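You operate a simulated robot arm through the tools that you are given. There is no shell and no other tool. Be economical: measure what you need, move in short steps, check, and stop when the job is done.

The job below is to be done with a simulated robot arm. You get a single attempt, and the scene is never put back.

JOB
Push the right door under the teal box shut. Take the grey felt pad from the top of the back cross table and leave it on the cream slab. Put the sponge dabber from the top of the front cross table on the shelf over the paint cupboard. Take the ink pot from the top of the middle wall-side table and put it on the top board of the low shelf. Put the white bead from the top of the front wall-side table on the top of the middle wall-side table and the yellow bead on the top of the front window-side table. Take the green glue stick from the top of the front window-side table and put it on the top of the back wall-side table. Put two of the toy houses from the top of the front window-side table on the top of the front cross table. Do these in any order. Set down upright: sponge dabber, toy house.

Only the result counts: the job must be done as asked and must still hold three seconds after the hand-in. Knocking over, shifting, dropping, spilling or breaking anything else fails it.

ROBOT AND FRAMES
A 6-joint arm with a two-finger parallel gripper on a trunk, on a base that drives. Base frame: it is fixed to the floor where the robot stands at the start and does not move with it; the origin is under the middle of the robot, x ahead of it, y to its left, z up. Units: m, rad, N and s.
Its first joint turns from -2.897 to 2.897 rad. Places, roughly: bead [-0.75, -5, 0.75]; cream slab (20x18x2 cm) [-1.2, -1.9, 0.7]; felt pad [-1, -1.25, 0.75]; glue stick [-0.5, -5.75, 0.75]; ink pot [-0.25, -4.25, 0.75]; right door under the teal box [0.9, 0.1, 0.5]; shelf over the paint cupboard [-4.4, -3.8, 1.2]; sponge dabber (4x4x6 cm) [-1.5, -1.9, 0.8]; top board of the low shelf [-4.6, -4.7, 0.7]; top of the back wall-side table [0.2, -2.2, 0.7]; top of the front cross table [-0.9, -2, 0.7]; top of the front window-side table [-0.2, -5.3, 0.7]; top of the middle wall-side table [-0.3, -3.6, 0.7]; toy house (8x6x9 cm) [-0.3, -5.4, 0.8]. Payload 3.43 kg.
Tool frame: the origin (TCP) lies between the finger pads and is the grasp point; the fingertips stand 0.034 m ahead of it; z points along the fingers, y is the line along which they close. Largest opening 0.128 m; finger width 0.024, thickness 0.012; the body of the gripper, 0.048 by 0.13 m, starts 0.096 m behind the TCP.
Orientation is that of the tool frame in the base frame, as [roll, pitch, yaw] about the fixed x, y, z axes, in that order (R = Rz(yaw) Ry(pitch) Rx(roll)). With the fingers straight down and closing along the base's y, the tool's x points along the base's -x, its y along +y and its z along -z.

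CONTROLS
- The arm moves only by the tool step_arm. Its argument "moves" is a list of rows, each a list of 7 numbers: the gripper command, from -1 (fully open) to 1 (shut), values between in proportion, then the shift along the base's x, y, z in m, then the turn, a rotation vector about the base's x, y, z in rad. In form: [[jaw, dx, dy, dz, ax, ay, az], ...]. A call has 1 to 12 rows; each row shifts and turns the commanded pose from where the row before left it. Rows are played at 5 a second. More than 0.05 m and 0.15 rad between two rows, or a gripper value outside its range, and nothing of the call is played. Where a pose cannot be reached the arm comes as near as it can. A force on the tool above 40 N (or 10 N above the force at the start of the call, whichever is more), or a blocked arm, ends the call early, and 0.2 s more pass. The fingers move at their own pace (about 0.153 m/s each) and stop on an object; they squeeze with about 33 N. The grip force told is the motor's: it shows also when the fingers shut on nothing. Time passes only in rows, and 0.2 s behind the last, so rows that do not move let the fingers close. The reply holds the time, the measured pose of the TCP, the force on the tool along the base axes, the opening and the grip force, in the units named above and with some noise, with the torque about the TCP (base axes, N m) and any sound that the robot's microphone picked up.
- Cameras (640 x 400 px; columns grow to the right, rows downward): "scene" is now at [0.172, 0.2237, 1.2097]; the picture's right is [0.04, -1.00, 0.00], its down [-0.46, -0.02, -0.89] and it looks along [0.89, 0.03, -0.46] (base axes); focal length 256 px, centre (320, 200). "wrist" rides on the gripper at [0.076, -0.011, -0.16] in the tool frame; the picture's right is [0.15, 0.99, 0.00], its down [-0.88, 0.13, -0.46] and it looks along [-0.45, 0.07, 0.89] (tool axes); focal length 234 px, centre (320, 200). There is no depth. A picture from a camera that has moved, and an enlarged one, comes with that camera's place and axes in the base frame and with its lens.
- grab_frame(camera): a new picture of that camera. No time passes.
- drive_base(legs): drives the robot by 1 to 6 legs, each [ahead, left, turn to the left] in m, m and rad, along the robot's own axes; the way and the turn of a leg run together, so that a leg with both is an arc; at most 1.5 m and 3.142 rad a leg. The arm and the cameras ride along, it lands a little off, and it stops where it bumps. It gives what a move gives.
- pan_tilt(pan, tilt): turns the head with the scene camera to pan (to the left, within 2.496 rad either way) and tilt (down, from -0.506 to 1.204), counted from straight ahead of the robot. It gives what a move gives.
- zoom(camera, box): a new picture of the part [left, top, right, bottom] of that camera's present view, enlarged. No time passes.
- finish_job(): hands the job in; it is judged then, once.

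Go step by step. Nothing tells you exact positions but the pictures and the camera data: compare them with the known pose of the tool, close in by small moves and look again before you grip or let go. The budget is 493 turns and 238 pictures, counting those below and the enlarged ones. Unless the task says otherwise, let go and move clear before handing in, and close with one line.

The tools are called after ">>>" as a command line: name --pt "numbers of a row" for each row, then --argument value for the rest, lists and objects as JSON in quotes. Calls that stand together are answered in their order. step_arm: Moves the arm, as the interface text tells. Its arguments: {"type":"object","properties":{"moves":{"type":"array"}},"required":["moves"]} The other tools are called the same way: drive_base (legs) drives the base; pan_tilt (pan, tilt) turns the head that bears the scene camera; grab_frame (camera) takes a picture; zoom (camera, box) takes an enlarged picture of a part of a camera's view; finish_job () hands the job in.

At the start:

```text
clock: 0.0
eef_pos: [0.6347, 0.2515, 0.8662]
ee_rot: [-3.139, 0.0, 3.141]
force: [0.2, 0.1, -0.9]
moment: [-0.02, 0.03, -0.02]
width: 0.128
grasp_force: 0.1
robot x, y, heading: [0.001, -0.0032, 0.001]
head pan, tilt: [0.038, 0.482]
```

scene: 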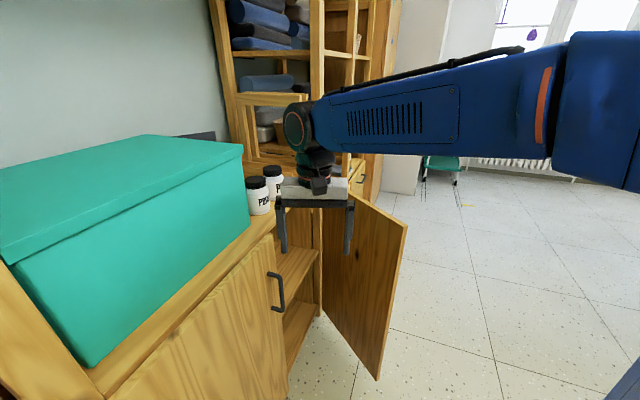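
wrist: 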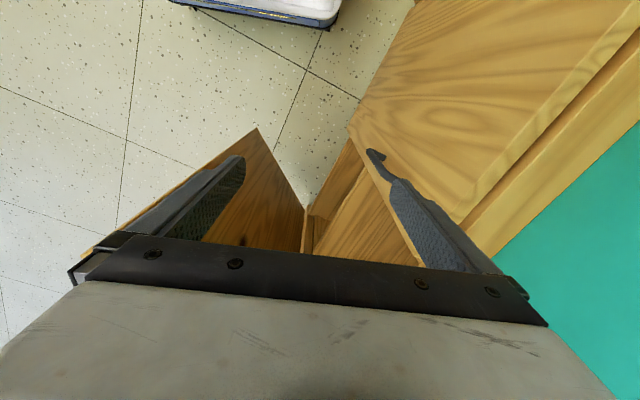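

I see the teal box cabinet ahead-left with its right door standing open on the far side. I'll look around before moving.

>>> pan_tilt --pan 0.0 --tilt 0.75

>>> grab_frame --camera "scene"

>>> pan_tilt --pan -1.5 --tilt 0.35

>>> grab_frame --camera "scene"

>>> pan_tilt --pan -2.49 --tilt 0.35

>>> grab_frame --camera "scene"

```text
clock: 0.8
eef_pos: [0.6349, 0.2513, 0.8655]
ee_rot: [-3.139, -0.001, -3.141]
force: [0.6, -0.6, -0.4]
moment: [-0.01, 0.0, 0.04]
width: 0.128
grasp_force: 0.1
robot x, y, heading: [0.0001, -0.0007, 0.001]
head pan, tilt: [0.0, 0.75]
```

```text
235 pictures are left
camera scene: at [0.1636, 0.2202, 1.1862], right [0.0, -1.0, 0.0], down [-0.68, 0.0, -0.73], along [0.73, 0.0, -0.68], focal length 256 px, centre (320, 200)
```

scene: 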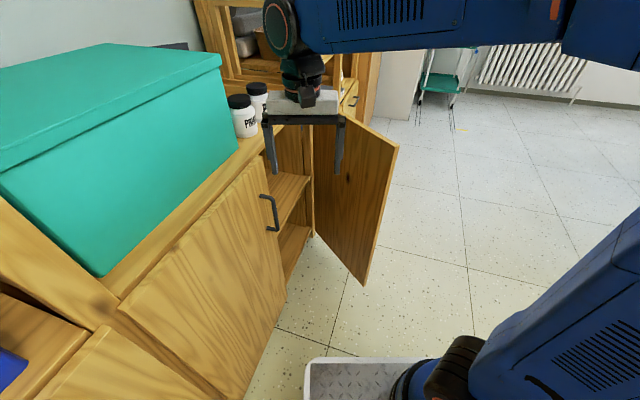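

```text
clock: 2.4
eef_pos: [0.6351, 0.2502, 0.8662]
ee_rot: [-3.14, 0.0, 3.141]
force: [-0.5, -0.3, 0.5]
moment: [-0.01, 0.01, 0.0]
width: 0.1279
grasp_force: 0.0
robot x, y, heading: [0.0008, 0.0004, -0.001]
head pan, tilt: [-1.499, 0.351]
```

```text
234 pictures are left
camera scene: at [0.0874, 0.1273, 1.2218], right [-1.0, -0.07, 0.0], down [-0.02, 0.34, -0.94], along [0.07, -0.94, -0.34], focal length 256 px, centre (320, 200)
```

scene: 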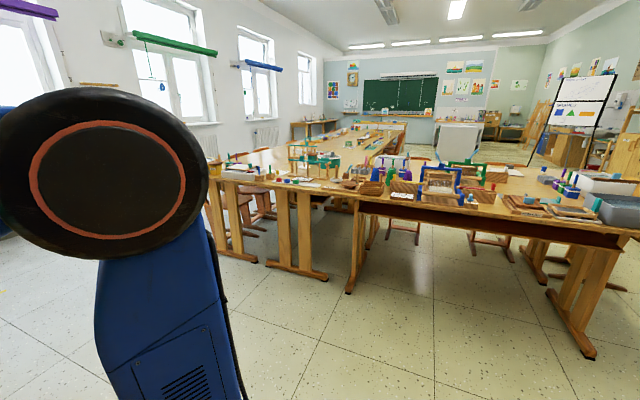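

```text
clock: 3.6
eef_pos: [0.6347, 0.2524, 0.8653]
ee_rot: [-3.141, 0.0, -3.141]
force: [0.2, -0.6, -0.8]
moment: [-0.02, -0.01, 0.0]
width: 0.1279
grasp_force: 0.0
robot x, y, heading: [-0.0009, -0.0005, 0.004]
head pan, tilt: [-2.491, 0.351]
```

```text
233 pictures are left
camera scene: at [0.0067, 0.1637, 1.2218], right [-0.61, 0.8, 0.0], down [0.27, 0.21, -0.94], along [-0.75, -0.57, -0.34], focal length 256 px, centre (320, 200)
```

scene: 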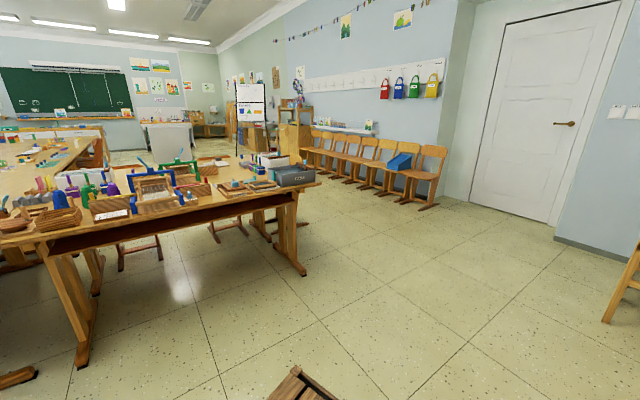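

The right door stands about 60° open, with its hinge near (1.0, 0.25), its free edge near (0.73, 0.02) and its top near z 0.84. I'll shut the jaws, lift over the door and come down on its outer side.

>>> step_arm --pt "1 0 0 0.04 0 0 0" --pt "1 0 0 0.04 0 0 0" --pt "1 0 -0.05 0 0 0 0" --pt "1 0 -0.05 0 0 0 0" --pt "1 0 -0.05 0 0 0 0" --pt "1 0 -0.05 0 0 0 0" --pt "1 0.03 -0.04 0 0 0 0" --pt "1 0.05 0 0 0 0 0" --pt "1 0.05 0 0 0 0 0" --pt "1 0.05 0 0 0 0 0" --pt "1 0.05 0 0 0 0 0" --pt "1 0.015 0.0 0 0 0 0"

>>> pan_tilt --pan 0.0 --tilt 0.6

>>> grab_frame --camera "scene"

>>> grab_frame --camera "wrist"

```text
clock: 6.2
eef_pos: [0.8802, 0.012, 0.9449]
ee_rot: [-3.139, 0.0, -3.141]
force: [-0.5, -0.7, -0.1]
moment: [-0.03, 0.02, -0.01]
width: 0.0002
grasp_force: 32.6
robot x, y, heading: [0.0053, -0.0013, 0.0]
head pan, tilt: [-2.491, 0.351]
```

```text
clock: 8.5
eef_pos: [0.8816, 0.0117, 0.9438]
ee_rot: [-3.139, 0.001, -3.141]
force: [-0.1, 0.1, -0.2]
moment: [0.0, -0.03, -0.01]
width: 0.0001
grasp_force: 33.2
robot x, y, heading: [-0.0053, 0.0021, -0.004]
head pan, tilt: [0.0, 0.6]
```

```text
232 pictures are left
camera scene: at [0.1691, 0.2201, 1.1991], right [0.0, -1.0, 0.0], down [-0.56, 0.0, -0.83], along [0.83, 0.0, -0.56], focal length 256 px, centre (320, 200)
```

scene: 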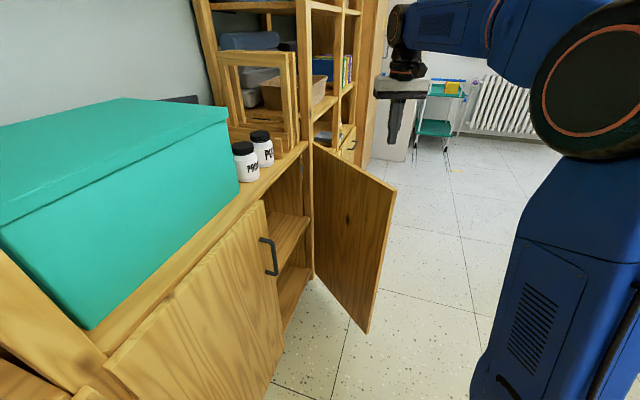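

```text
231 pictures are left
camera wrist: at [0.8054, 0.0008, 1.1052], right [-0.15, 0.99, 0.0], down [0.88, 0.13, 0.46], along [0.45, 0.07, -0.89], focal length 234 px, centre (320, 200)
```

wrist: 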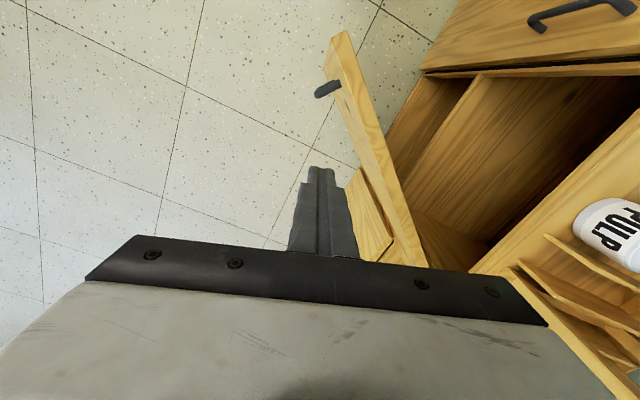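

The jaws are clear on the door's outer side. I'll turn the gripper 90° so its slim side faces the jars, then go down.

>>> step_arm --pt "1 0 0 0 0 0 0.143" --pt "1 0 0 0 0 0 0.143" --pt "1 0 0 0 0 0 0.143" --pt "1 0 0 0 0 0 0.143" --pt "1 0 0 0 0 0 0.143" --pt "1 0 0 0 0 0 0.143" --pt "1 0 0 0 0 0 0.143" --pt "1 0 0 0 0 0 0.143" --pt "1 0 0 0 0 0 0.143" --pt "1 0 0 0 0 0 0.143" --pt "1 0 0 0 0 0 0.143"

>>> step_arm --pt "1 0 0 -0.05 0 0 0" --pt "1 0 0 -0.05 0 0 0" --pt "1 0 0 -0.05 0 0 0"

>>> step_arm --pt "1 -0.023 0.035 0 0 0 0" --pt "1 -0.023 0.035 0 0 0 0" --pt "1 -0.023 0.035 0 0 0 0" --pt "1 -0.023 0.035 0 0 0 0" --pt "1 -0.01 0.035 0 0 0 0" --pt "1 -0.01 0.035 0 0 0 0" --pt "1 -0.002 0.025 0 0 0 0"

>>> grab_frame --camera "scene"

```text
clock: 10.9
eef_pos: [0.8794, 0.0103, 0.946]
ee_rot: [-3.141, 0.001, -1.567]
force: [0.1, -0.3, -0.5]
moment: [-0.01, 0.01, -0.02]
width: 0.0
grasp_force: 32.9
robot x, y, heading: [-0.0018, 0.001, -0.002]
head pan, tilt: [0.0, 0.6]
```

```text
clock: 11.7
eef_pos: [0.8792, 0.0142, 0.794]
ee_rot: [-3.139, 0.0, -1.568]
force: [-0.2, -0.9, -0.6]
moment: [0.02, -0.04, 0.02]
width: 0.0
grasp_force: 32.8
robot x, y, heading: [-0.0045, 0.0037, 0.004]
head pan, tilt: [0.0, 0.6]
```

```text
clock: 13.3
eef_pos: [0.7656, 0.2486, 0.7959]
ee_rot: [3.141, 0.0, -1.569]
force: [-0.9, 0.5, -0.1]
moment: [0.02, -0.01, -0.01]
width: 0.0001
grasp_force: 32.5
robot x, y, heading: [0.0007, 0.0007, -0.001]
head pan, tilt: [0.0, 0.6]
```

```text
230 pictures are left
camera scene: at [0.1691, 0.2201, 1.1991], right [0.0, -1.0, 0.0], down [-0.56, 0.0, -0.83], along [0.83, 0.0, -0.56], focal length 256 px, centre (320, 200)
```

scene: 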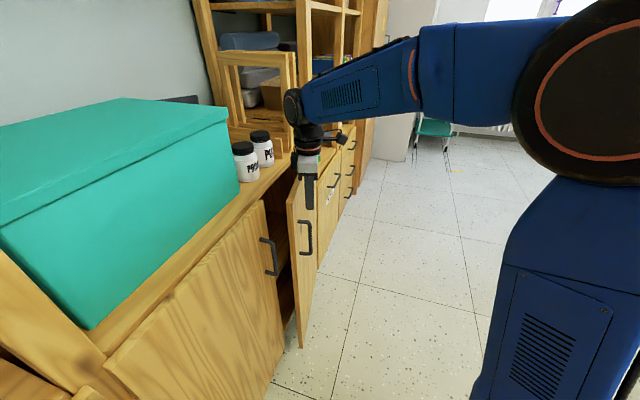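

The door is swinging shut with the push. I'll go on gently until it stops.

>>> step_arm --pt "1 0.0 0.025 0 0 0 0" --pt "1 0.002 0.02 0 0 0 0" --pt "1 0.002 0.01 0 0 0 0" --pt "1 0.002 0.01 0 0 0 0" --pt "1 0.002 0.01 0 0 0 0" --pt "1 0.002 0.01 0 0 0 0"

>>> grab_frame --camera "scene"

```text
clock: 14.9
eef_pos: [0.7755, 0.3257, 0.7949]
ee_rot: [3.14, -0.005, -1.572]
force: [-5.9, -11.2, 5.7]
moment: [0.43, -0.28, -0.1]
width: 0.0001
grasp_force: 33.2
robot x, y, heading: [-0.0028, -0.0044, 0.0]
head pan, tilt: [0.0, 0.6]
stopped in row 6: the force on the tool passed its limit (the readings are from after the stop); the commanded pose is now the measured one
```

```text
229 pictures are left
camera scene: at [0.1687, 0.2189, 1.1992], right [0.0, -1.0, 0.0], down [-0.56, 0.0, -0.83], along [0.83, 0.0, -0.56], focal length 256 px, centre (320, 200)
```

scene: 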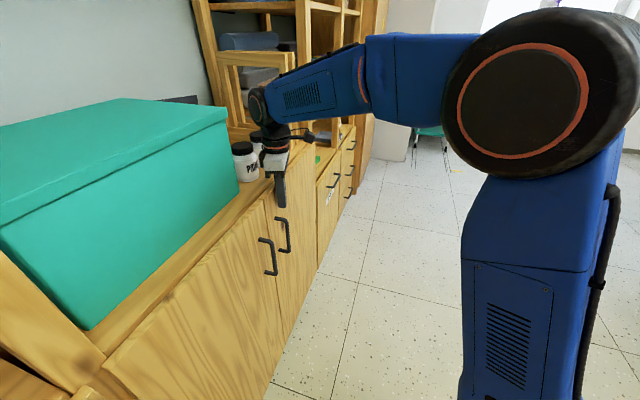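

The door came up against its stop. I'll back off and check that it stays flush.

>>> step_arm --pt "1 -0.01 -0.03 0 0 0 0" --pt "1 -0.01 -0.05 0 0 0 0" --pt "1 -0.02 -0.05 0.03 0 0 0" --pt "0 -0.04 -0.03 0.05 0 0 0" --pt "0 -0.04 -0.03 0.05 0 0 0" --pt "-1 -0.04 -0.03 0.05 0 0 0" --pt "-1 -0.04 -0.03 0.03 0 0 0" --pt "-1 -0.04 -0.03 0.0 0 0 0" --pt "-1 -0.04 -0.03 0.0 0 0 0"

>>> zoom --camera "scene" --box '[180, 100, 400, 380]'

>>> grab_frame --camera "wrist"

```text
refused: row 2 steps farther than a row can; nothing moved
```

```text
1.43 times, centred on (290, 240) of scene
camera zoom: at [0.1687, 0.2189, 1.1992], right [0.0, -1.0, 0.0], down [-0.56, 0.0, -0.83], along [0.83, 0.0, -0.56], focal length 366 px, centre (363, 143)
```

zoom: 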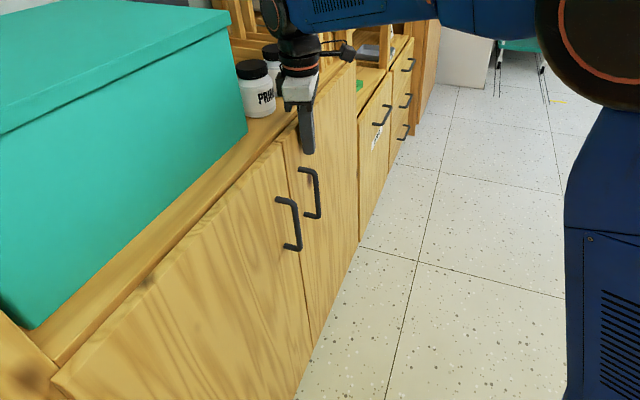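

```text
227 pictures are left
camera wrist: at [0.7868, 0.2521, 0.9563], right [-0.99, -0.15, 0.0], down [-0.13, 0.88, 0.45], along [-0.07, 0.45, -0.89], focal length 234 px, centre (320, 200)
```

wrist: 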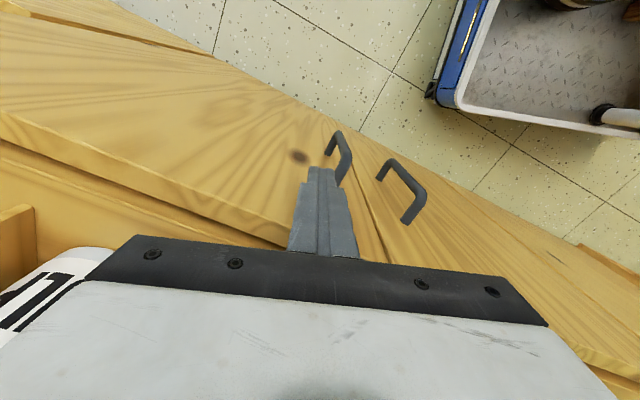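

The door looks flush. I'll back off with shorter rows and raise the arm.

>>> step_arm --pt "1 -0.01 -0.03 0 0 0 0" --pt "1 -0.01 -0.045 0 0 0 0" --pt "1 -0.02 -0.04 0.02 0 0 0" --pt "0 -0.03 -0.02 0.03 0 0 0" --pt "0 -0.03 -0.02 0.03 0 0 0" --pt "-1 -0.03 -0.02 0.03 0 0 0" --pt "-1 -0.03 -0.02 0.03 0 0 0" --pt "-1 -0.04 -0.02 0.02 0 0 0" --pt "-1 -0.04 -0.02 0.02 0 0 0"

>>> grab_frame --camera "scene"

```text
clock: 16.9
eef_pos: [0.5345, 0.0925, 0.9748]
ee_rot: [3.137, -0.005, -1.572]
force: [0.4, 0.8, -0.1]
moment: [-0.03, 0.06, 0.01]
width: 0.1279
grasp_force: 0.1
robot x, y, heading: [0.001, -0.0009, 0.0]
head pan, tilt: [0.0, 0.6]
```

```text
226 pictures are left
camera scene: at [0.1693, 0.2196, 1.199], right [0.0, -1.0, 0.0], down [-0.57, 0.0, -0.82], along [0.82, 0.0, -0.57], focal length 256 px, centre (320, 200)
```

scene: 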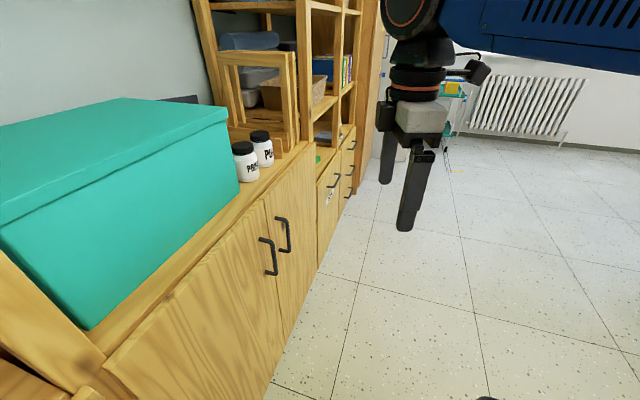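

The door is shut. I'll turn to face the tables and look.

>>> drive_base --legs '[[0, 0, -1.571]]'

>>> pan_tilt --pan 0.0 --tilt 0.4

>>> grab_frame --camera "scene"

>>> pan_tilt --pan -0.7 --tilt 0.4

>>> grab_frame --camera "scene"

```text
clock: 21.0
eef_pos: [0.1051, -0.5341, 0.9751]
ee_rot: [3.141, -0.005, -3.119]
force: [-0.3, 1.0, 0.0]
moment: [0.02, -0.02, -0.04]
width: 0.1278
grasp_force: 0.0
robot x, y, heading: [0.0005, -0.0009, -1.554]
head pan, tilt: [0.0, 0.6]
```

```text
clock: 21.8
eef_pos: [0.1032, -0.5329, 0.9737]
ee_rot: [3.14, -0.005, -3.119]
force: [-0.1, -0.3, 0.4]
moment: [-0.05, -0.02, 0.01]
width: 0.1279
grasp_force: 0.0
robot x, y, heading: [0.0007, -0.0001, -1.549]
head pan, tilt: [0.0, 0.4]
```

```text
225 pictures are left
camera scene: at [0.2236, -0.1686, 1.2172], right [-1.0, -0.02, 0.0], down [-0.01, 0.39, -0.92], along [0.02, -0.92, -0.39], focal length 256 px, centre (320, 200)
```

scene: 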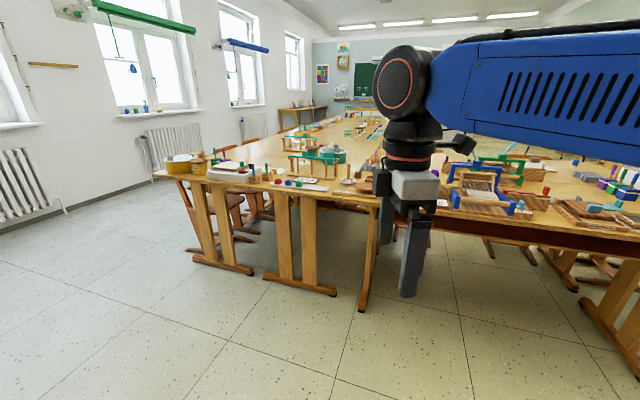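

```text
clock: 22.8
eef_pos: [0.1033, -0.5324, 0.9746]
ee_rot: [3.139, -0.007, -3.122]
force: [-0.2, 0.4, -0.1]
moment: [0.0, 0.0, 0.02]
width: 0.1279
grasp_force: 0.1
robot x, y, heading: [0.0009, -0.0011, -1.55]
head pan, tilt: [-0.7, 0.4]
```

```text
224 pictures are left
camera scene: at [0.1636, -0.1481, 1.2173], right [-0.78, 0.63, 0.0], down [0.24, 0.3, -0.92], along [-0.58, -0.72, -0.39], focal length 256 px, centre (320, 200)
```

scene: 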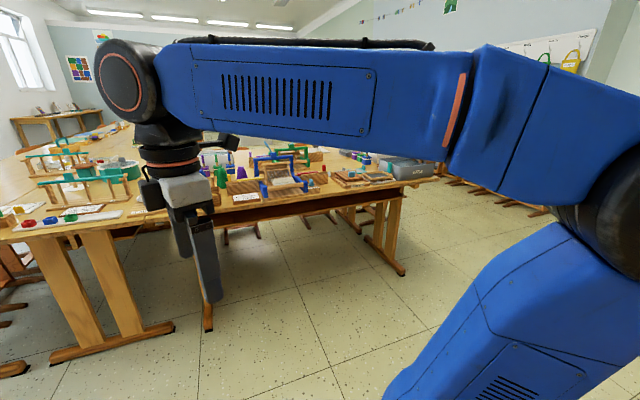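

The arm blocks the view, and the room is rotated about 20° from the base frame. I'll raise and tuck the arm, then look down to my right for obstacles before driving.

>>> step_arm --pt "-1 0 0 0.05 0 0 0" --pt "-1 0 0 0.05 0 0 0" --pt "-1 0 0.03 0.04 0 0 0" --pt "-1 0 0.04 0.02 0 0 0" --pt "-1 0 0.04 0.0 0 0 0" --pt "-1 0 0.04 0.0 0 0 0"

>>> pan_tilt --pan -1.2 --tilt 0.9

>>> grab_frame --camera "scene"

>>> grab_frame --camera "wrist"

```text
clock: 24.2
eef_pos: [0.106, -0.3835, 1.1275]
ee_rot: [3.141, -0.003, -3.121]
force: [0.8, -0.3, 0.1]
moment: [0.02, 0.04, 0.0]
width: 0.1282
grasp_force: 0.1
out of reach, approached as far as the arm can: row 6
robot x, y, heading: [-0.0027, 0.0051, -1.547]
head pan, tilt: [-0.7, 0.4]
```

```text
clock: 25.2
eef_pos: [0.105, -0.3851, 1.1273]
ee_rot: [3.141, -0.002, -3.12]
force: [-0.3, 0.1, 0.2]
moment: [-0.03, 0.0, -0.02]
width: 0.1278
grasp_force: 0.0
robot x, y, heading: [0.0001, -0.0013, -1.551]
head pan, tilt: [-1.201, 0.901]
```

```text
223 pictures are left
camera scene: at [0.1519, -0.1048, 1.1743], right [-0.38, 0.92, 0.0], down [0.72, 0.3, -0.62], along [-0.57, -0.24, -0.78], focal length 256 px, centre (320, 200)
```

scene: 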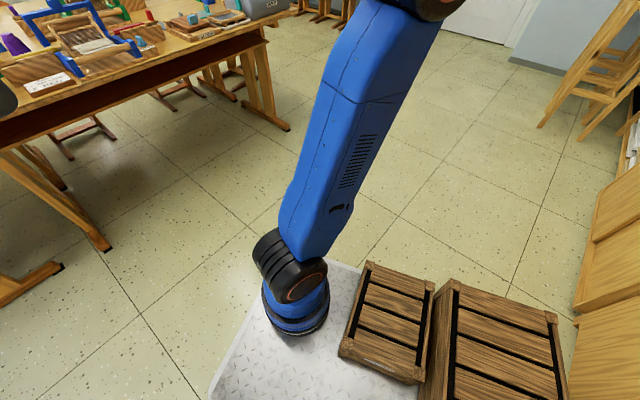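

```text
222 pictures are left
camera wrist: at [0.0306, -0.3966, 1.2883], right [-0.17, 0.99, 0.0], down [0.88, 0.15, 0.45], along [0.45, 0.08, -0.89], focal length 234 px, centre (320, 200)
```

wrist: 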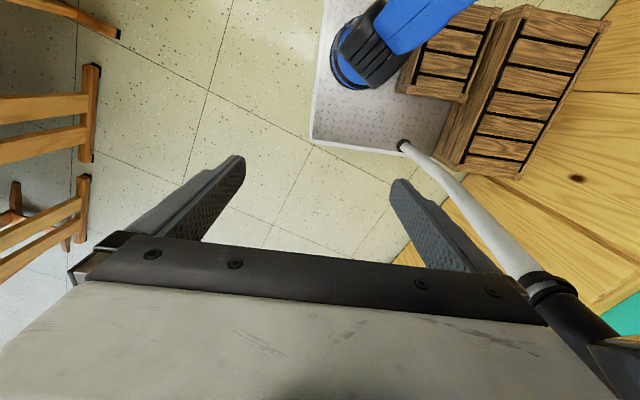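

The crates ride on my own deck and the floor to the right is clear. I'll drive toward the back cross table near the felt pad.

>>> drive_base --legs '[[0, 0, -0.379], [0, -0.5, 0], [0.55, 0, 0]]'

>>> pan_tilt --pan 0.2 --tilt 0.6

>>> grab_frame --camera "scene"

>>> pan_tilt --pan -0.6 --tilt 0.6

>>> grab_frame --camera "scene"

>>> grab_frame --camera "wrist"

```text
clock: 31.9
eef_pos: [-0.6816, -0.7445, 1.1287]
ee_rot: [-3.141, -0.003, 2.79]
force: [0.1, -0.3, 0.5]
moment: [-0.03, -0.01, 0.06]
width: 0.1281
grasp_force: 0.0
robot x, y, heading: [-0.6412, -0.3502, -1.927]
head pan, tilt: [-1.201, 0.901]
```

```text
clock: 33.4
eef_pos: [-0.6809, -0.7444, 1.1278]
ee_rot: [3.141, -0.002, 2.789]
force: [0.3, -0.6, 0.0]
moment: [0.01, 0.0, 0.0]
width: 0.1279
grasp_force: 0.1
robot x, y, heading: [-0.6436, -0.3483, -1.919]
head pan, tilt: [0.201, 0.6]
```

```text
221 pictures are left
camera scene: at [-0.474, -0.5865, 1.199], right [-0.99, 0.15, 0.0], down [0.09, 0.56, -0.82], along [-0.13, -0.82, -0.57], focal length 256 px, centre (320, 200)
```

scene: 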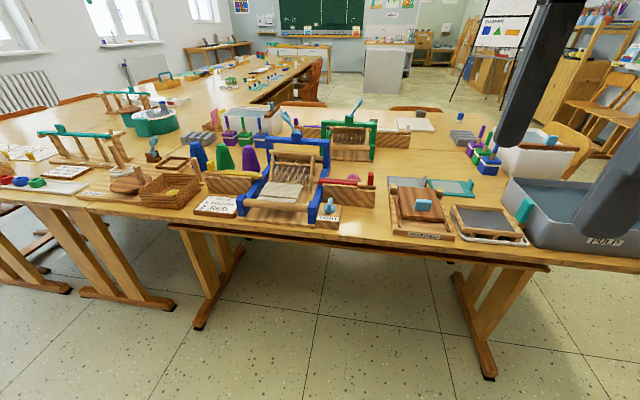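

```text
clock: 34.6
eef_pos: [-0.681, -0.745, 1.126]
ee_rot: [3.14, -0.001, 2.79]
force: [-0.3, 0.2, 0.5]
moment: [0.01, -0.03, 0.02]
width: 0.1278
grasp_force: 0.1
robot x, y, heading: [-0.6429, -0.3462, -1.924]
head pan, tilt: [-0.6, 0.6]
```

```text
220 pictures are left
camera scene: at [-0.5326, -0.5504, 1.1991], right [-0.58, 0.81, 0.0], down [0.46, 0.33, -0.83], along [-0.67, -0.48, -0.56], focal length 256 px, centre (320, 200)
```

scene: 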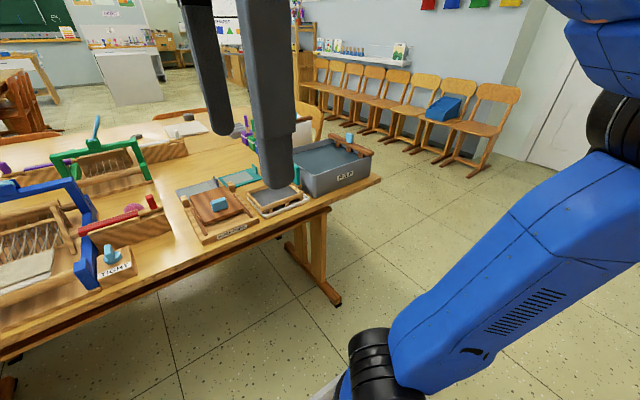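

```text
219 pictures are left
camera wrist: at [-0.7553, -0.728, 1.2883], right [0.2, 0.98, 0.0], down [0.87, -0.18, 0.45], along [0.45, -0.09, -0.89], focal length 234 px, centre (320, 200)
```

wrist: 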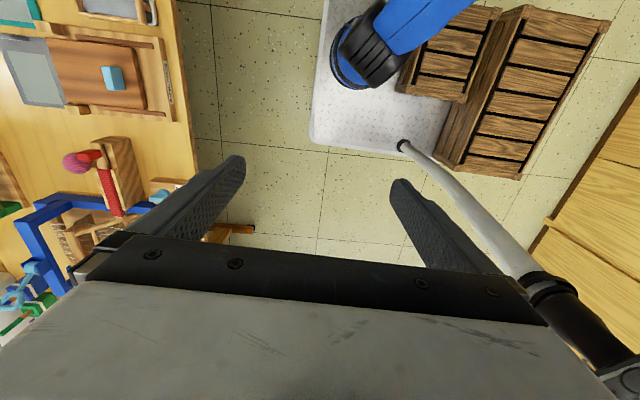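

The felt pad should be near the press area around column 440. I'll zoom in.

>>> pan_tilt --pan 0.2 --tilt 0.6

>>> zoom --camera "scene" --box '[370, 80, 610, 260]'

>>> zoom --camera "scene" --box '[120, 70, 400, 240]'

```text
clock: 35.7
eef_pos: [-0.6807, -0.7444, 1.1282]
ee_rot: [-3.141, 0.0, 2.79]
force: [-0.8, -0.1, 0.0]
moment: [0.02, 0.02, 0.01]
width: 0.1278
grasp_force: 0.1
robot x, y, heading: [-0.638, -0.3474, -1.926]
head pan, tilt: [0.201, 0.6]
```

```text
2.22 times, centred on (490, 170) of scene
camera zoom: at [-0.4741, -0.5865, 1.1991], right [-0.99, 0.15, 0.0], down [0.09, 0.56, -0.83], along [-0.13, -0.82, -0.56], focal length 569 px, centre (-58, 267)
```

zoom: 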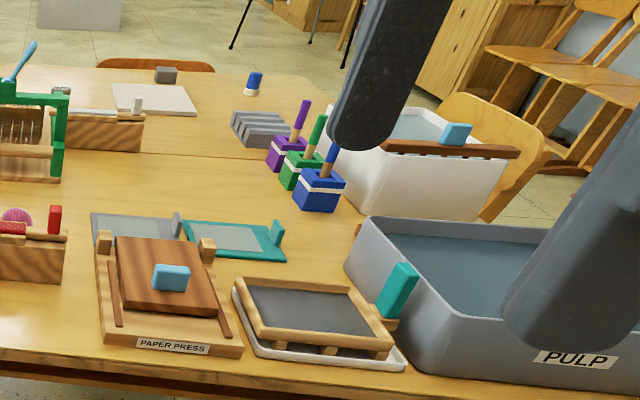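

```text
2.29 times, centred on (260, 155) of scene
camera zoom: at [-0.4741, -0.5865, 1.1991], right [-0.99, 0.15, 0.0], down [0.09, 0.56, -0.83], along [-0.13, -0.82, -0.56], focal length 585 px, centre (457, 303)
```

zoom: 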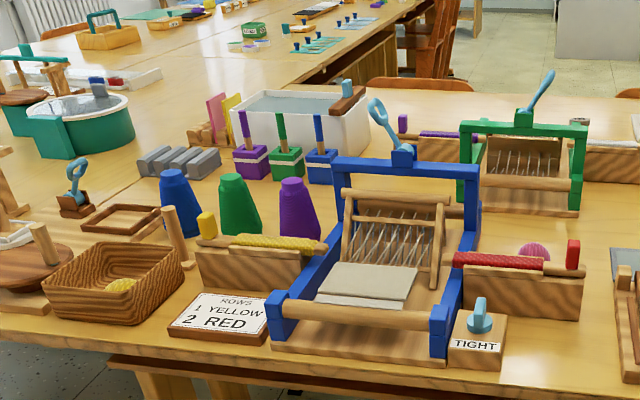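

The grey felt pad with its grey tab lies behind the paper press near (-0.9, -1.3), and the cream slab is on the front cross table. I'll drive 0.2 m closer and look with the wrist camera.

>>> drive_base --legs '[[0.2, 0, 0]]'

>>> step_arm --pt "-1 -0.014 -0.037 0 0 0 -0.14" --pt "-1 -0.014 -0.037 0 0 0 -0.14" --pt "-1 -0.014 -0.037 0 0 0 -0.14" --pt "-1 -0.014 -0.037 0 0 0 -0.14" --pt "-1 -0.014 -0.037 0 0 0 -0.14" --pt "-1 -0.014 -0.037 0 0 0 -0.14" --pt "-1 -0.014 -0.037 0 0 0 -0.14" --pt "-1 -0.014 -0.037 0 0 0 -0.14" --pt "-1 0 0 0 0 0 -0.14" --pt "-1 0 0 0 0 0 -0.14" --pt "-1 0 0 0 0 0 -0.14"

>>> grab_frame --camera "wrist"

>>> grab_frame --camera "scene"

```text
clock: 37.3
eef_pos: [-0.7495, -0.9301, 1.127]
ee_rot: [3.141, -0.001, 2.787]
force: [0.2, -0.7, -0.1]
moment: [-0.01, -0.02, 0.02]
width: 0.128
grasp_force: 0.1
robot x, y, heading: [-0.7102, -0.5315, -1.925]
head pan, tilt: [0.201, 0.6]
```

```text
clock: 39.7
eef_pos: [-0.8617, -1.2261, 1.1279]
ee_rot: [3.141, -0.002, 1.248]
force: [-0.5, 0.2, -0.2]
moment: [-0.01, -0.03, 0.02]
width: 0.1281
grasp_force: 0.1
robot x, y, heading: [-0.7099, -0.535, -1.923]
head pan, tilt: [0.201, 0.6]
```

```text
216 pictures are left
camera wrist: at [-0.8478, -1.1496, 1.2886], right [0.98, -0.18, 0.0], down [-0.16, -0.88, 0.45], along [-0.08, -0.45, -0.89], focal length 234 px, centre (320, 200)
```

wrist: 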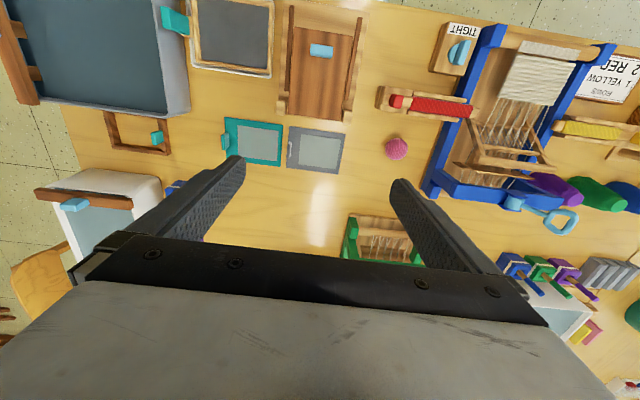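

```text
215 pictures are left
camera scene: at [-0.5427, -0.7725, 1.199], right [-0.99, 0.15, 0.0], down [0.09, 0.56, -0.83], along [-0.13, -0.82, -0.56], focal length 256 px, centre (320, 200)
```

scene: 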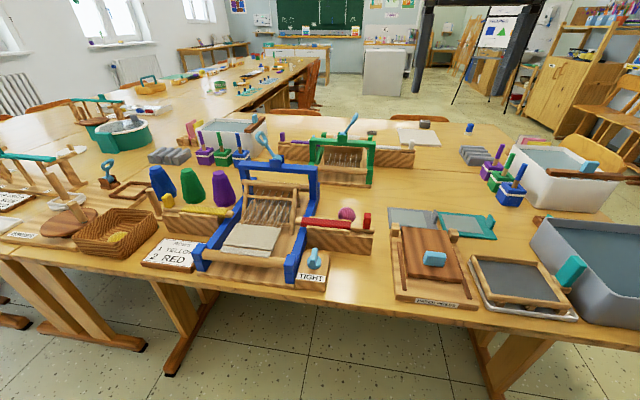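

The grey pad is at wrist pixel (315,149), with its tab on the left edge next to the teal pad. I'll zoom for detail.

>>> zoom --camera "wrist" --box '[200, 90, 380, 200]'

>>> zoom --camera "scene" --box '[370, 180, 520, 270]'

```text
3.56 times, centred on (290, 145) of wrist
camera zoom: at [-0.8478, -1.1496, 1.2886], right [0.98, -0.18, 0.0], down [-0.16, -0.88, 0.45], along [-0.08, -0.45, -0.89], focal length 833 px, centre (427, 396)
```

zoom: 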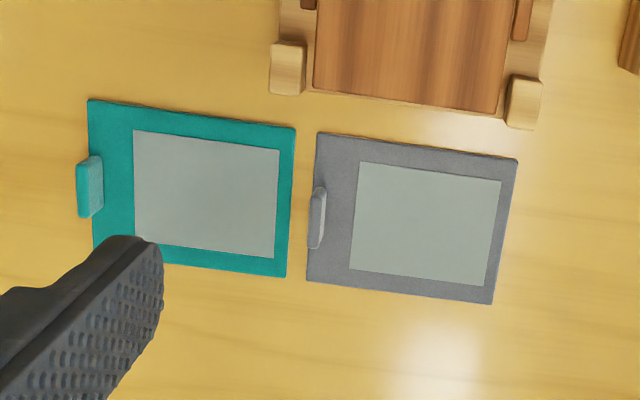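

```text
4.27 times, centred on (445, 225) of scene
camera zoom: at [-0.5427, -0.7725, 1.199], right [-0.99, 0.15, 0.0], down [0.09, 0.56, -0.83], along [-0.13, -0.82, -0.56], focal length 1093 px, centre (-213, 93)
```

zoom: 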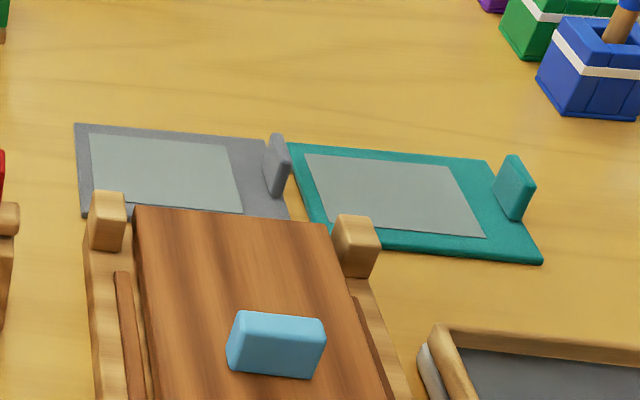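

The tab works out to about (-0.942, -1.277), and the jaw already lines up with it within a degree. I'll move over it, half close and descend part way.

>>> step_arm --pt "0 -0.04 -0.0255 0 0 0 0" --pt "0 -0.04 -0.0255 0 0 0 0" --pt "0 0 0 -0.05 0 0 0" --pt "0 0 0 -0.05 0 0 0" --pt "0 0 0 -0.05 0 0 0" --pt "0 0 0 -0.05 0 0 0" --pt "0 0 0 -0.05 0 0 0"

>>> grab_frame --camera "wrist"

>>> zoom --camera "scene" --box '[350, 120, 550, 260]'

```text
clock: 41.3
eef_pos: [-0.942, -1.2774, 0.8773]
ee_rot: [-3.141, 0.001, 1.25]
force: [0.5, 0.9, -0.2]
moment: [-0.03, 0.0, 0.0]
width: 0.0636
grasp_force: 0.1
robot x, y, heading: [-0.709, -0.5335, -1.925]
head pan, tilt: [0.201, 0.6]
```

```text
212 pictures are left
camera wrist: at [-0.9285, -1.2018, 1.0386], right [0.98, -0.17, 0.0], down [-0.15, -0.88, 0.46], along [-0.08, -0.45, -0.89], focal length 234 px, centre (320, 200)
```

wrist: 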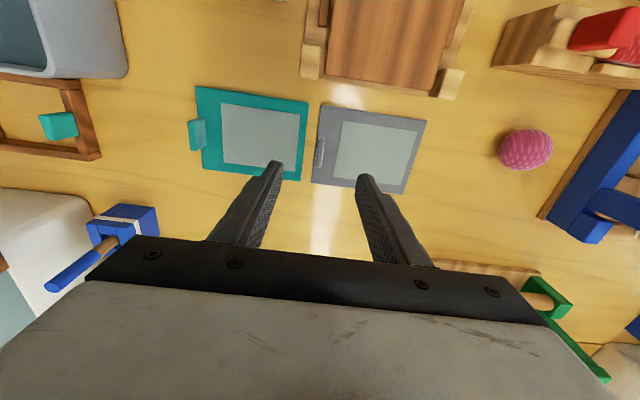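

```text
2.86 times, centred on (450, 190) of scene
camera zoom: at [-0.5427, -0.7724, 1.1991], right [-0.99, 0.15, 0.0], down [0.09, 0.56, -0.83], along [-0.13, -0.82, -0.56], focal length 732 px, centre (-51, 229)
```

zoom: 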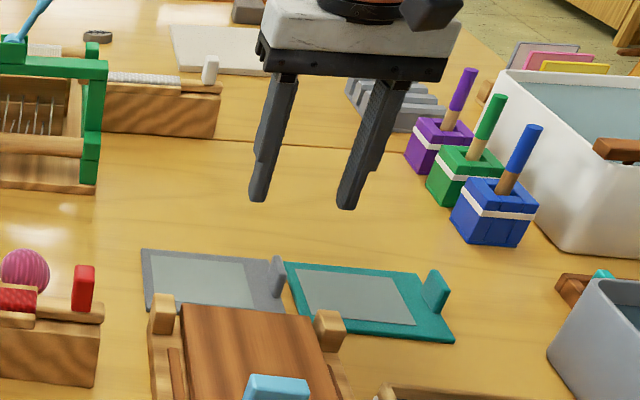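

The alignment checks out in the wrist picture. I'll descend to just above the board and close.

>>> step_arm --pt "0 0 0 -0.045 0 0 0" --pt "0 0 0 -0.04 0 0 0"

>>> zoom --camera "scene" --box '[370, 160, 520, 250]'

```text
clock: 41.9
eef_pos: [-0.9398, -1.2777, 0.7936]
ee_rot: [3.14, -0.001, 1.249]
force: [1.1, -0.2, -0.3]
moment: [-0.03, 0.0, 0.03]
width: 0.0643
grasp_force: 0.1
robot x, y, heading: [-0.7104, -0.5302, -1.924]
head pan, tilt: [0.201, 0.6]
```

```text
4.27 times, centred on (445, 205) of scene
camera zoom: at [-0.5427, -0.7723, 1.1991], right [-0.99, 0.15, 0.0], down [0.09, 0.56, -0.83], along [-0.13, -0.82, -0.56], focal length 1093 px, centre (-213, 179)
```

zoom: 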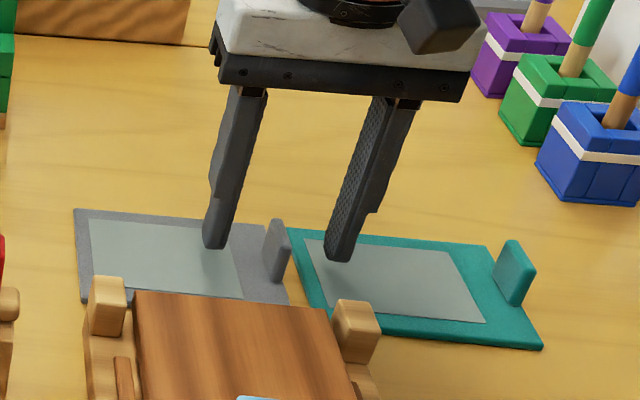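

The tab sits midway between the fingers. I'll lower 7 mm, close and lift a little.

>>> step_arm --pt "0 0 0 -0.007 0 0 0" --pt "1 0 0 0 0 0 0" --pt "1 0 0 0 0 0 0" --pt "1 0 0 0 0 0 0" --pt "1 0 0 0.03 0 0 0"

>>> zoom --camera "scene" --box '[350, 120, 550, 260]'

```text
clock: 43.1
eef_pos: [-0.9411, -1.2769, 0.8177]
ee_rot: [-3.141, -0.002, 1.249]
force: [-0.2, -1.3, -0.5]
moment: [0.01, -0.01, -0.01]
width: 0.0125
grasp_force: 0.6
robot x, y, heading: [-0.7077, -0.5342, -1.926]
head pan, tilt: [0.201, 0.6]
```

```text
2.86 times, centred on (450, 190) of scene
camera zoom: at [-0.5428, -0.7726, 1.199], right [-0.99, 0.15, 0.0], down [0.09, 0.56, -0.82], along [-0.13, -0.82, -0.57], focal length 732 px, centre (-51, 229)
```

zoom: 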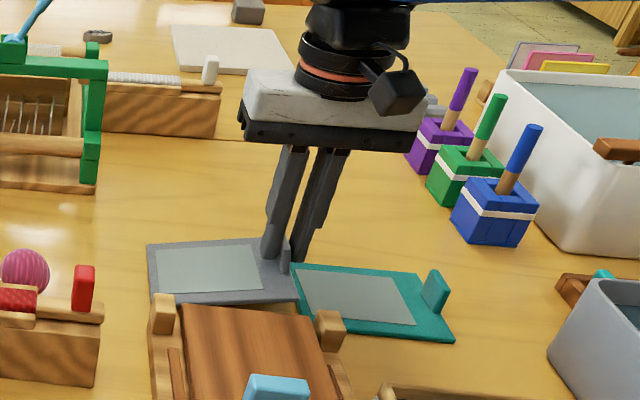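

>>> step_arm --pt "1 0 0 0 0 0 0" --pt "1 0 0 0.02 0 0 0"

>>> zoom --camera "scene" --box '[350, 120, 550, 260]'

```text
clock: 43.7
eef_pos: [-0.9409, -1.2768, 0.8372]
ee_rot: [-3.141, -0.003, 1.249]
force: [-0.7, -0.7, -0.5]
moment: [-0.01, 0.01, -0.01]
width: 0.0066
grasp_force: 33.3
robot x, y, heading: [-0.7086, -0.5346, -1.922]
head pan, tilt: [0.201, 0.6]
```

```text
2.86 times, centred on (450, 190) of scene
camera zoom: at [-0.5428, -0.7725, 1.199], right [-0.99, 0.15, 0.0], down [0.09, 0.56, -0.82], along [-0.13, -0.82, -0.57], focal length 732 px, centre (-51, 229)
```

zoom: 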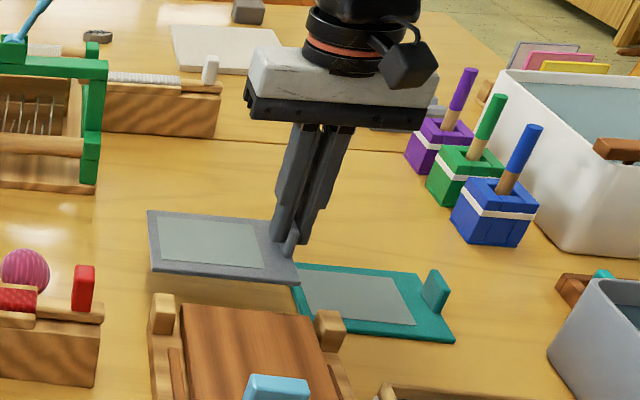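

The pad is held level. I'll lift it high, pull the arm in, then back off and swing round to the right end of the cross tables.

>>> step_arm --pt "1 0 0 0.05 0 0 0" --pt "1 0 0 0.05 0 0 0" --pt "1 0 0 0.05 0 0 0" --pt "1 0 0 0.05 0 0 0" --pt "1 0 0 0.05 0 0 0" --pt "1 0 0 0.05 0 0 0" --pt "1 0.02 0.04 0 0 0 0" --pt "1 0.02 0.04 0 0 0 0" --pt "1 0.02 0.04 0 0 0 0" --pt "1 0.02 0.04 0 0 0 0" --pt "1 0.02 0.04 0 0 0 0" --pt "1 0.02 0.04 0 0 0 0"

>>> pan_tilt --pan -0.9 --tilt 0.6

>>> grab_frame --camera "scene"

```text
clock: 46.3
eef_pos: [-0.8206, -1.0359, 1.1345]
ee_rot: [-3.141, -0.001, 1.249]
force: [-0.1, -0.5, -0.8]
moment: [0.07, 0.07, 0.0]
width: 0.0066
grasp_force: 32.9
robot x, y, heading: [-0.7079, -0.5336, -1.925]
head pan, tilt: [0.201, 0.6]
```

```text
clock: 47.6
eef_pos: [-0.8205, -1.0376, 1.1346]
ee_rot: [-3.141, -0.003, 1.248]
force: [-0.4, -0.7, 0.4]
moment: [0.02, -0.02, -0.01]
width: 0.0068
grasp_force: 33.0
robot x, y, heading: [-0.7079, -0.5338, -1.925]
head pan, tilt: [-0.901, 0.6]
```

```text
207 pictures are left
camera scene: at [-0.6133, -0.7126, 1.1991], right [-0.31, 0.95, 0.0], down [0.54, 0.18, -0.83], along [-0.78, -0.26, -0.56], focal length 256 px, centre (320, 200)
```

scene: 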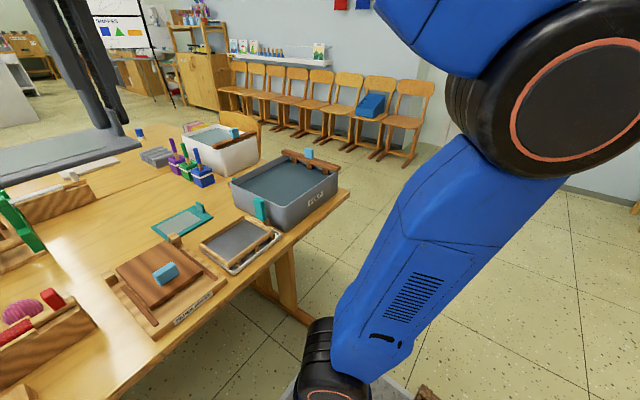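

A chair stands at the right end of the front cross table and two more in front of it, so I'll reach the slab sideways from the front aisle. I'll back off and move right into the corridor first.

>>> drive_base --legs '[[-0.2, 0, 0], [0, -1.4, 0]]'

>>> pan_tilt --pan 0.1 --tilt 0.5

>>> grab_frame --camera "scene"

```text
clock: 55.8
eef_pos: [-2.0667, -0.3687, 1.1335]
ee_rot: [3.141, -0.003, 1.259]
force: [0.3, 0.5, -0.1]
moment: [-0.01, 0.01, 0.01]
width: 0.0068
grasp_force: 32.5
robot x, y, heading: [-1.9614, 0.1326, -1.918]
head pan, tilt: [-0.901, 0.6]
```

```text
clock: 57.1
eef_pos: [-2.0659, -0.3691, 1.1339]
ee_rot: [-3.139, -0.003, 1.258]
force: [-0.4, 0.9, 0.3]
moment: [0.01, 0.03, 0.01]
width: 0.0067
grasp_force: 33.4
robot x, y, heading: [-1.9608, 0.1339, -1.91]
head pan, tilt: [0.099, 0.499]
```

```text
206 pictures are left
camera scene: at [-1.801, -0.1034, 1.2081], right [-0.97, 0.24, 0.0], down [0.12, 0.46, -0.88], along [-0.21, -0.85, -0.48], focal length 256 px, centre (320, 200)
```

scene: 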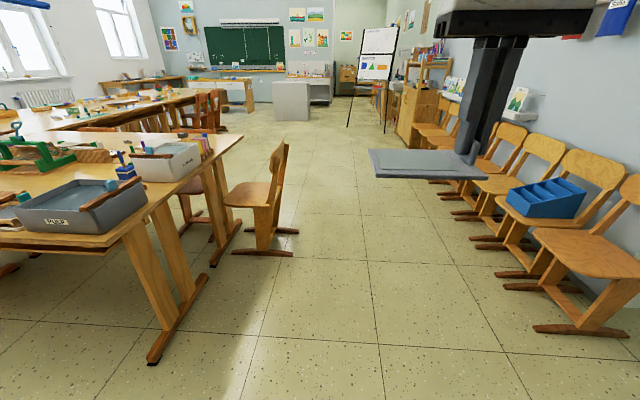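

The corridor is clear. I'll drive up past the cross tables and turn to face the windows, so the tables are on my left.

>>> drive_base --legs '[[0, 0, -0.015], [1.25, 0, 0], [1.25, 0, 0], [0, 0, 1.571]]'

>>> pan_tilt --pan 0.3 --tilt 0.55

>>> grab_frame --camera "scene"

>>> pan_tilt --pan 1.1 --tilt 0.55

>>> grab_frame --camera "scene"

```text
clock: 73.6
eef_pos: [-2.3469, -2.3564, 1.1339]
ee_rot: [3.141, -0.001, 2.799]
force: [-0.2, 0.6, -0.4]
moment: [-0.03, 0.04, 0.0]
width: 0.0067
grasp_force: 33.5
robot x, y, heading: [-2.8466, -2.2353, -0.376]
head pan, tilt: [0.099, 0.499]
```

```text
clock: 74.3
eef_pos: [-2.3448, -2.358, 1.1346]
ee_rot: [-3.141, -0.001, 2.798]
force: [0.4, -0.3, 0.3]
moment: [-0.01, -0.01, -0.02]
width: 0.0068
grasp_force: 33.1
robot x, y, heading: [-2.847, -2.2383, -0.365]
head pan, tilt: [0.3, 0.55]
```

```text
205 pictures are left
camera scene: at [-2.6011, -2.0658, 1.2036], right [-0.07, -1.0, 0.0], down [-0.52, 0.04, -0.85], along [0.85, -0.06, -0.52], focal length 256 px, centre (320, 200)
```

scene: 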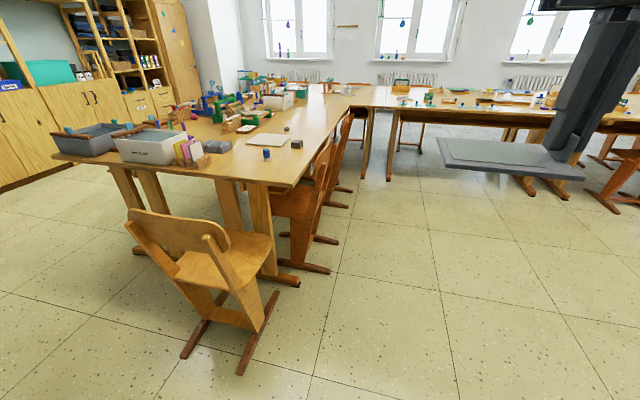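

```text
clock: 75.4
eef_pos: [-2.3459, -2.357, 1.134]
ee_rot: [-3.141, -0.002, 2.799]
force: [0.0, 0.4, -0.2]
moment: [-0.02, 0.03, 0.01]
width: 0.0069
grasp_force: 33.1
robot x, y, heading: [-2.8455, -2.235, -0.372]
head pan, tilt: [1.1, 0.55]
```

```text
204 pictures are left
camera scene: at [-2.6234, -1.9996, 1.2036], right [0.66, -0.75, 0.0], down [-0.39, -0.35, -0.85], along [0.64, 0.57, -0.52], focal length 256 px, centre (320, 200)
```

scene: 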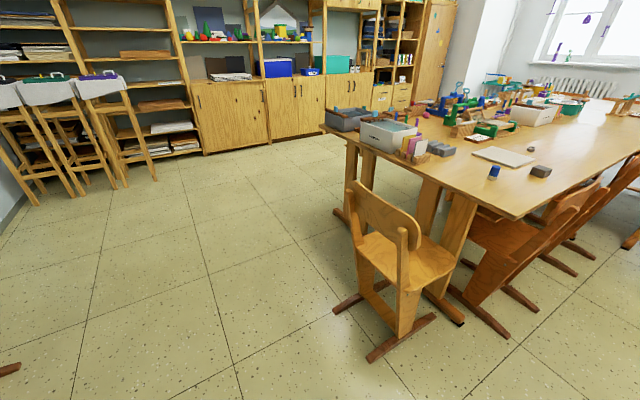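

The aisle in front of the chairs is free, with the slab at (-1.24,-1.90) and the dabber at (-1.47,-1.90). I'll drive alongside.

>>> drive_base --legs '[[0, 0, 0.012], [1.4, 0, 0]]'

>>> pan_tilt --pan 1.4 --tilt 0.65

>>> grab_frame --camera "scene"

```text
clock: 82.6
eef_pos: [-1.0589, -2.8132, 1.1363]
ee_rot: [-3.141, 0.001, 2.83]
force: [0.2, -0.1, 0.5]
moment: [-0.04, -0.01, 0.0]
width: 0.0067
grasp_force: 32.6
robot x, y, heading: [-1.5608, -2.7042, -0.343]
head pan, tilt: [1.1, 0.55]
```

```text
clock: 83.4
eef_pos: [-1.0573, -2.8143, 1.1344]
ee_rot: [3.141, 0.0, 2.828]
force: [-0.7, 1.2, -0.5]
moment: [0.02, -0.02, -0.01]
width: 0.0068
grasp_force: 32.8
robot x, y, heading: [-1.5585, -2.7014, -0.344]
head pan, tilt: [1.4, 0.649]
```

```text
203 pictures are left
camera scene: at [-1.3683, -2.4513, 1.1948], right [0.87, -0.49, 0.0], down [-0.3, -0.53, -0.8], along [0.39, 0.69, -0.6], focal length 256 px, centre (320, 200)
```

scene: 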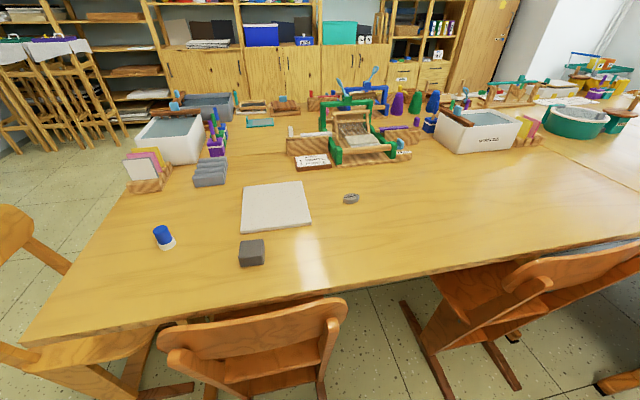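

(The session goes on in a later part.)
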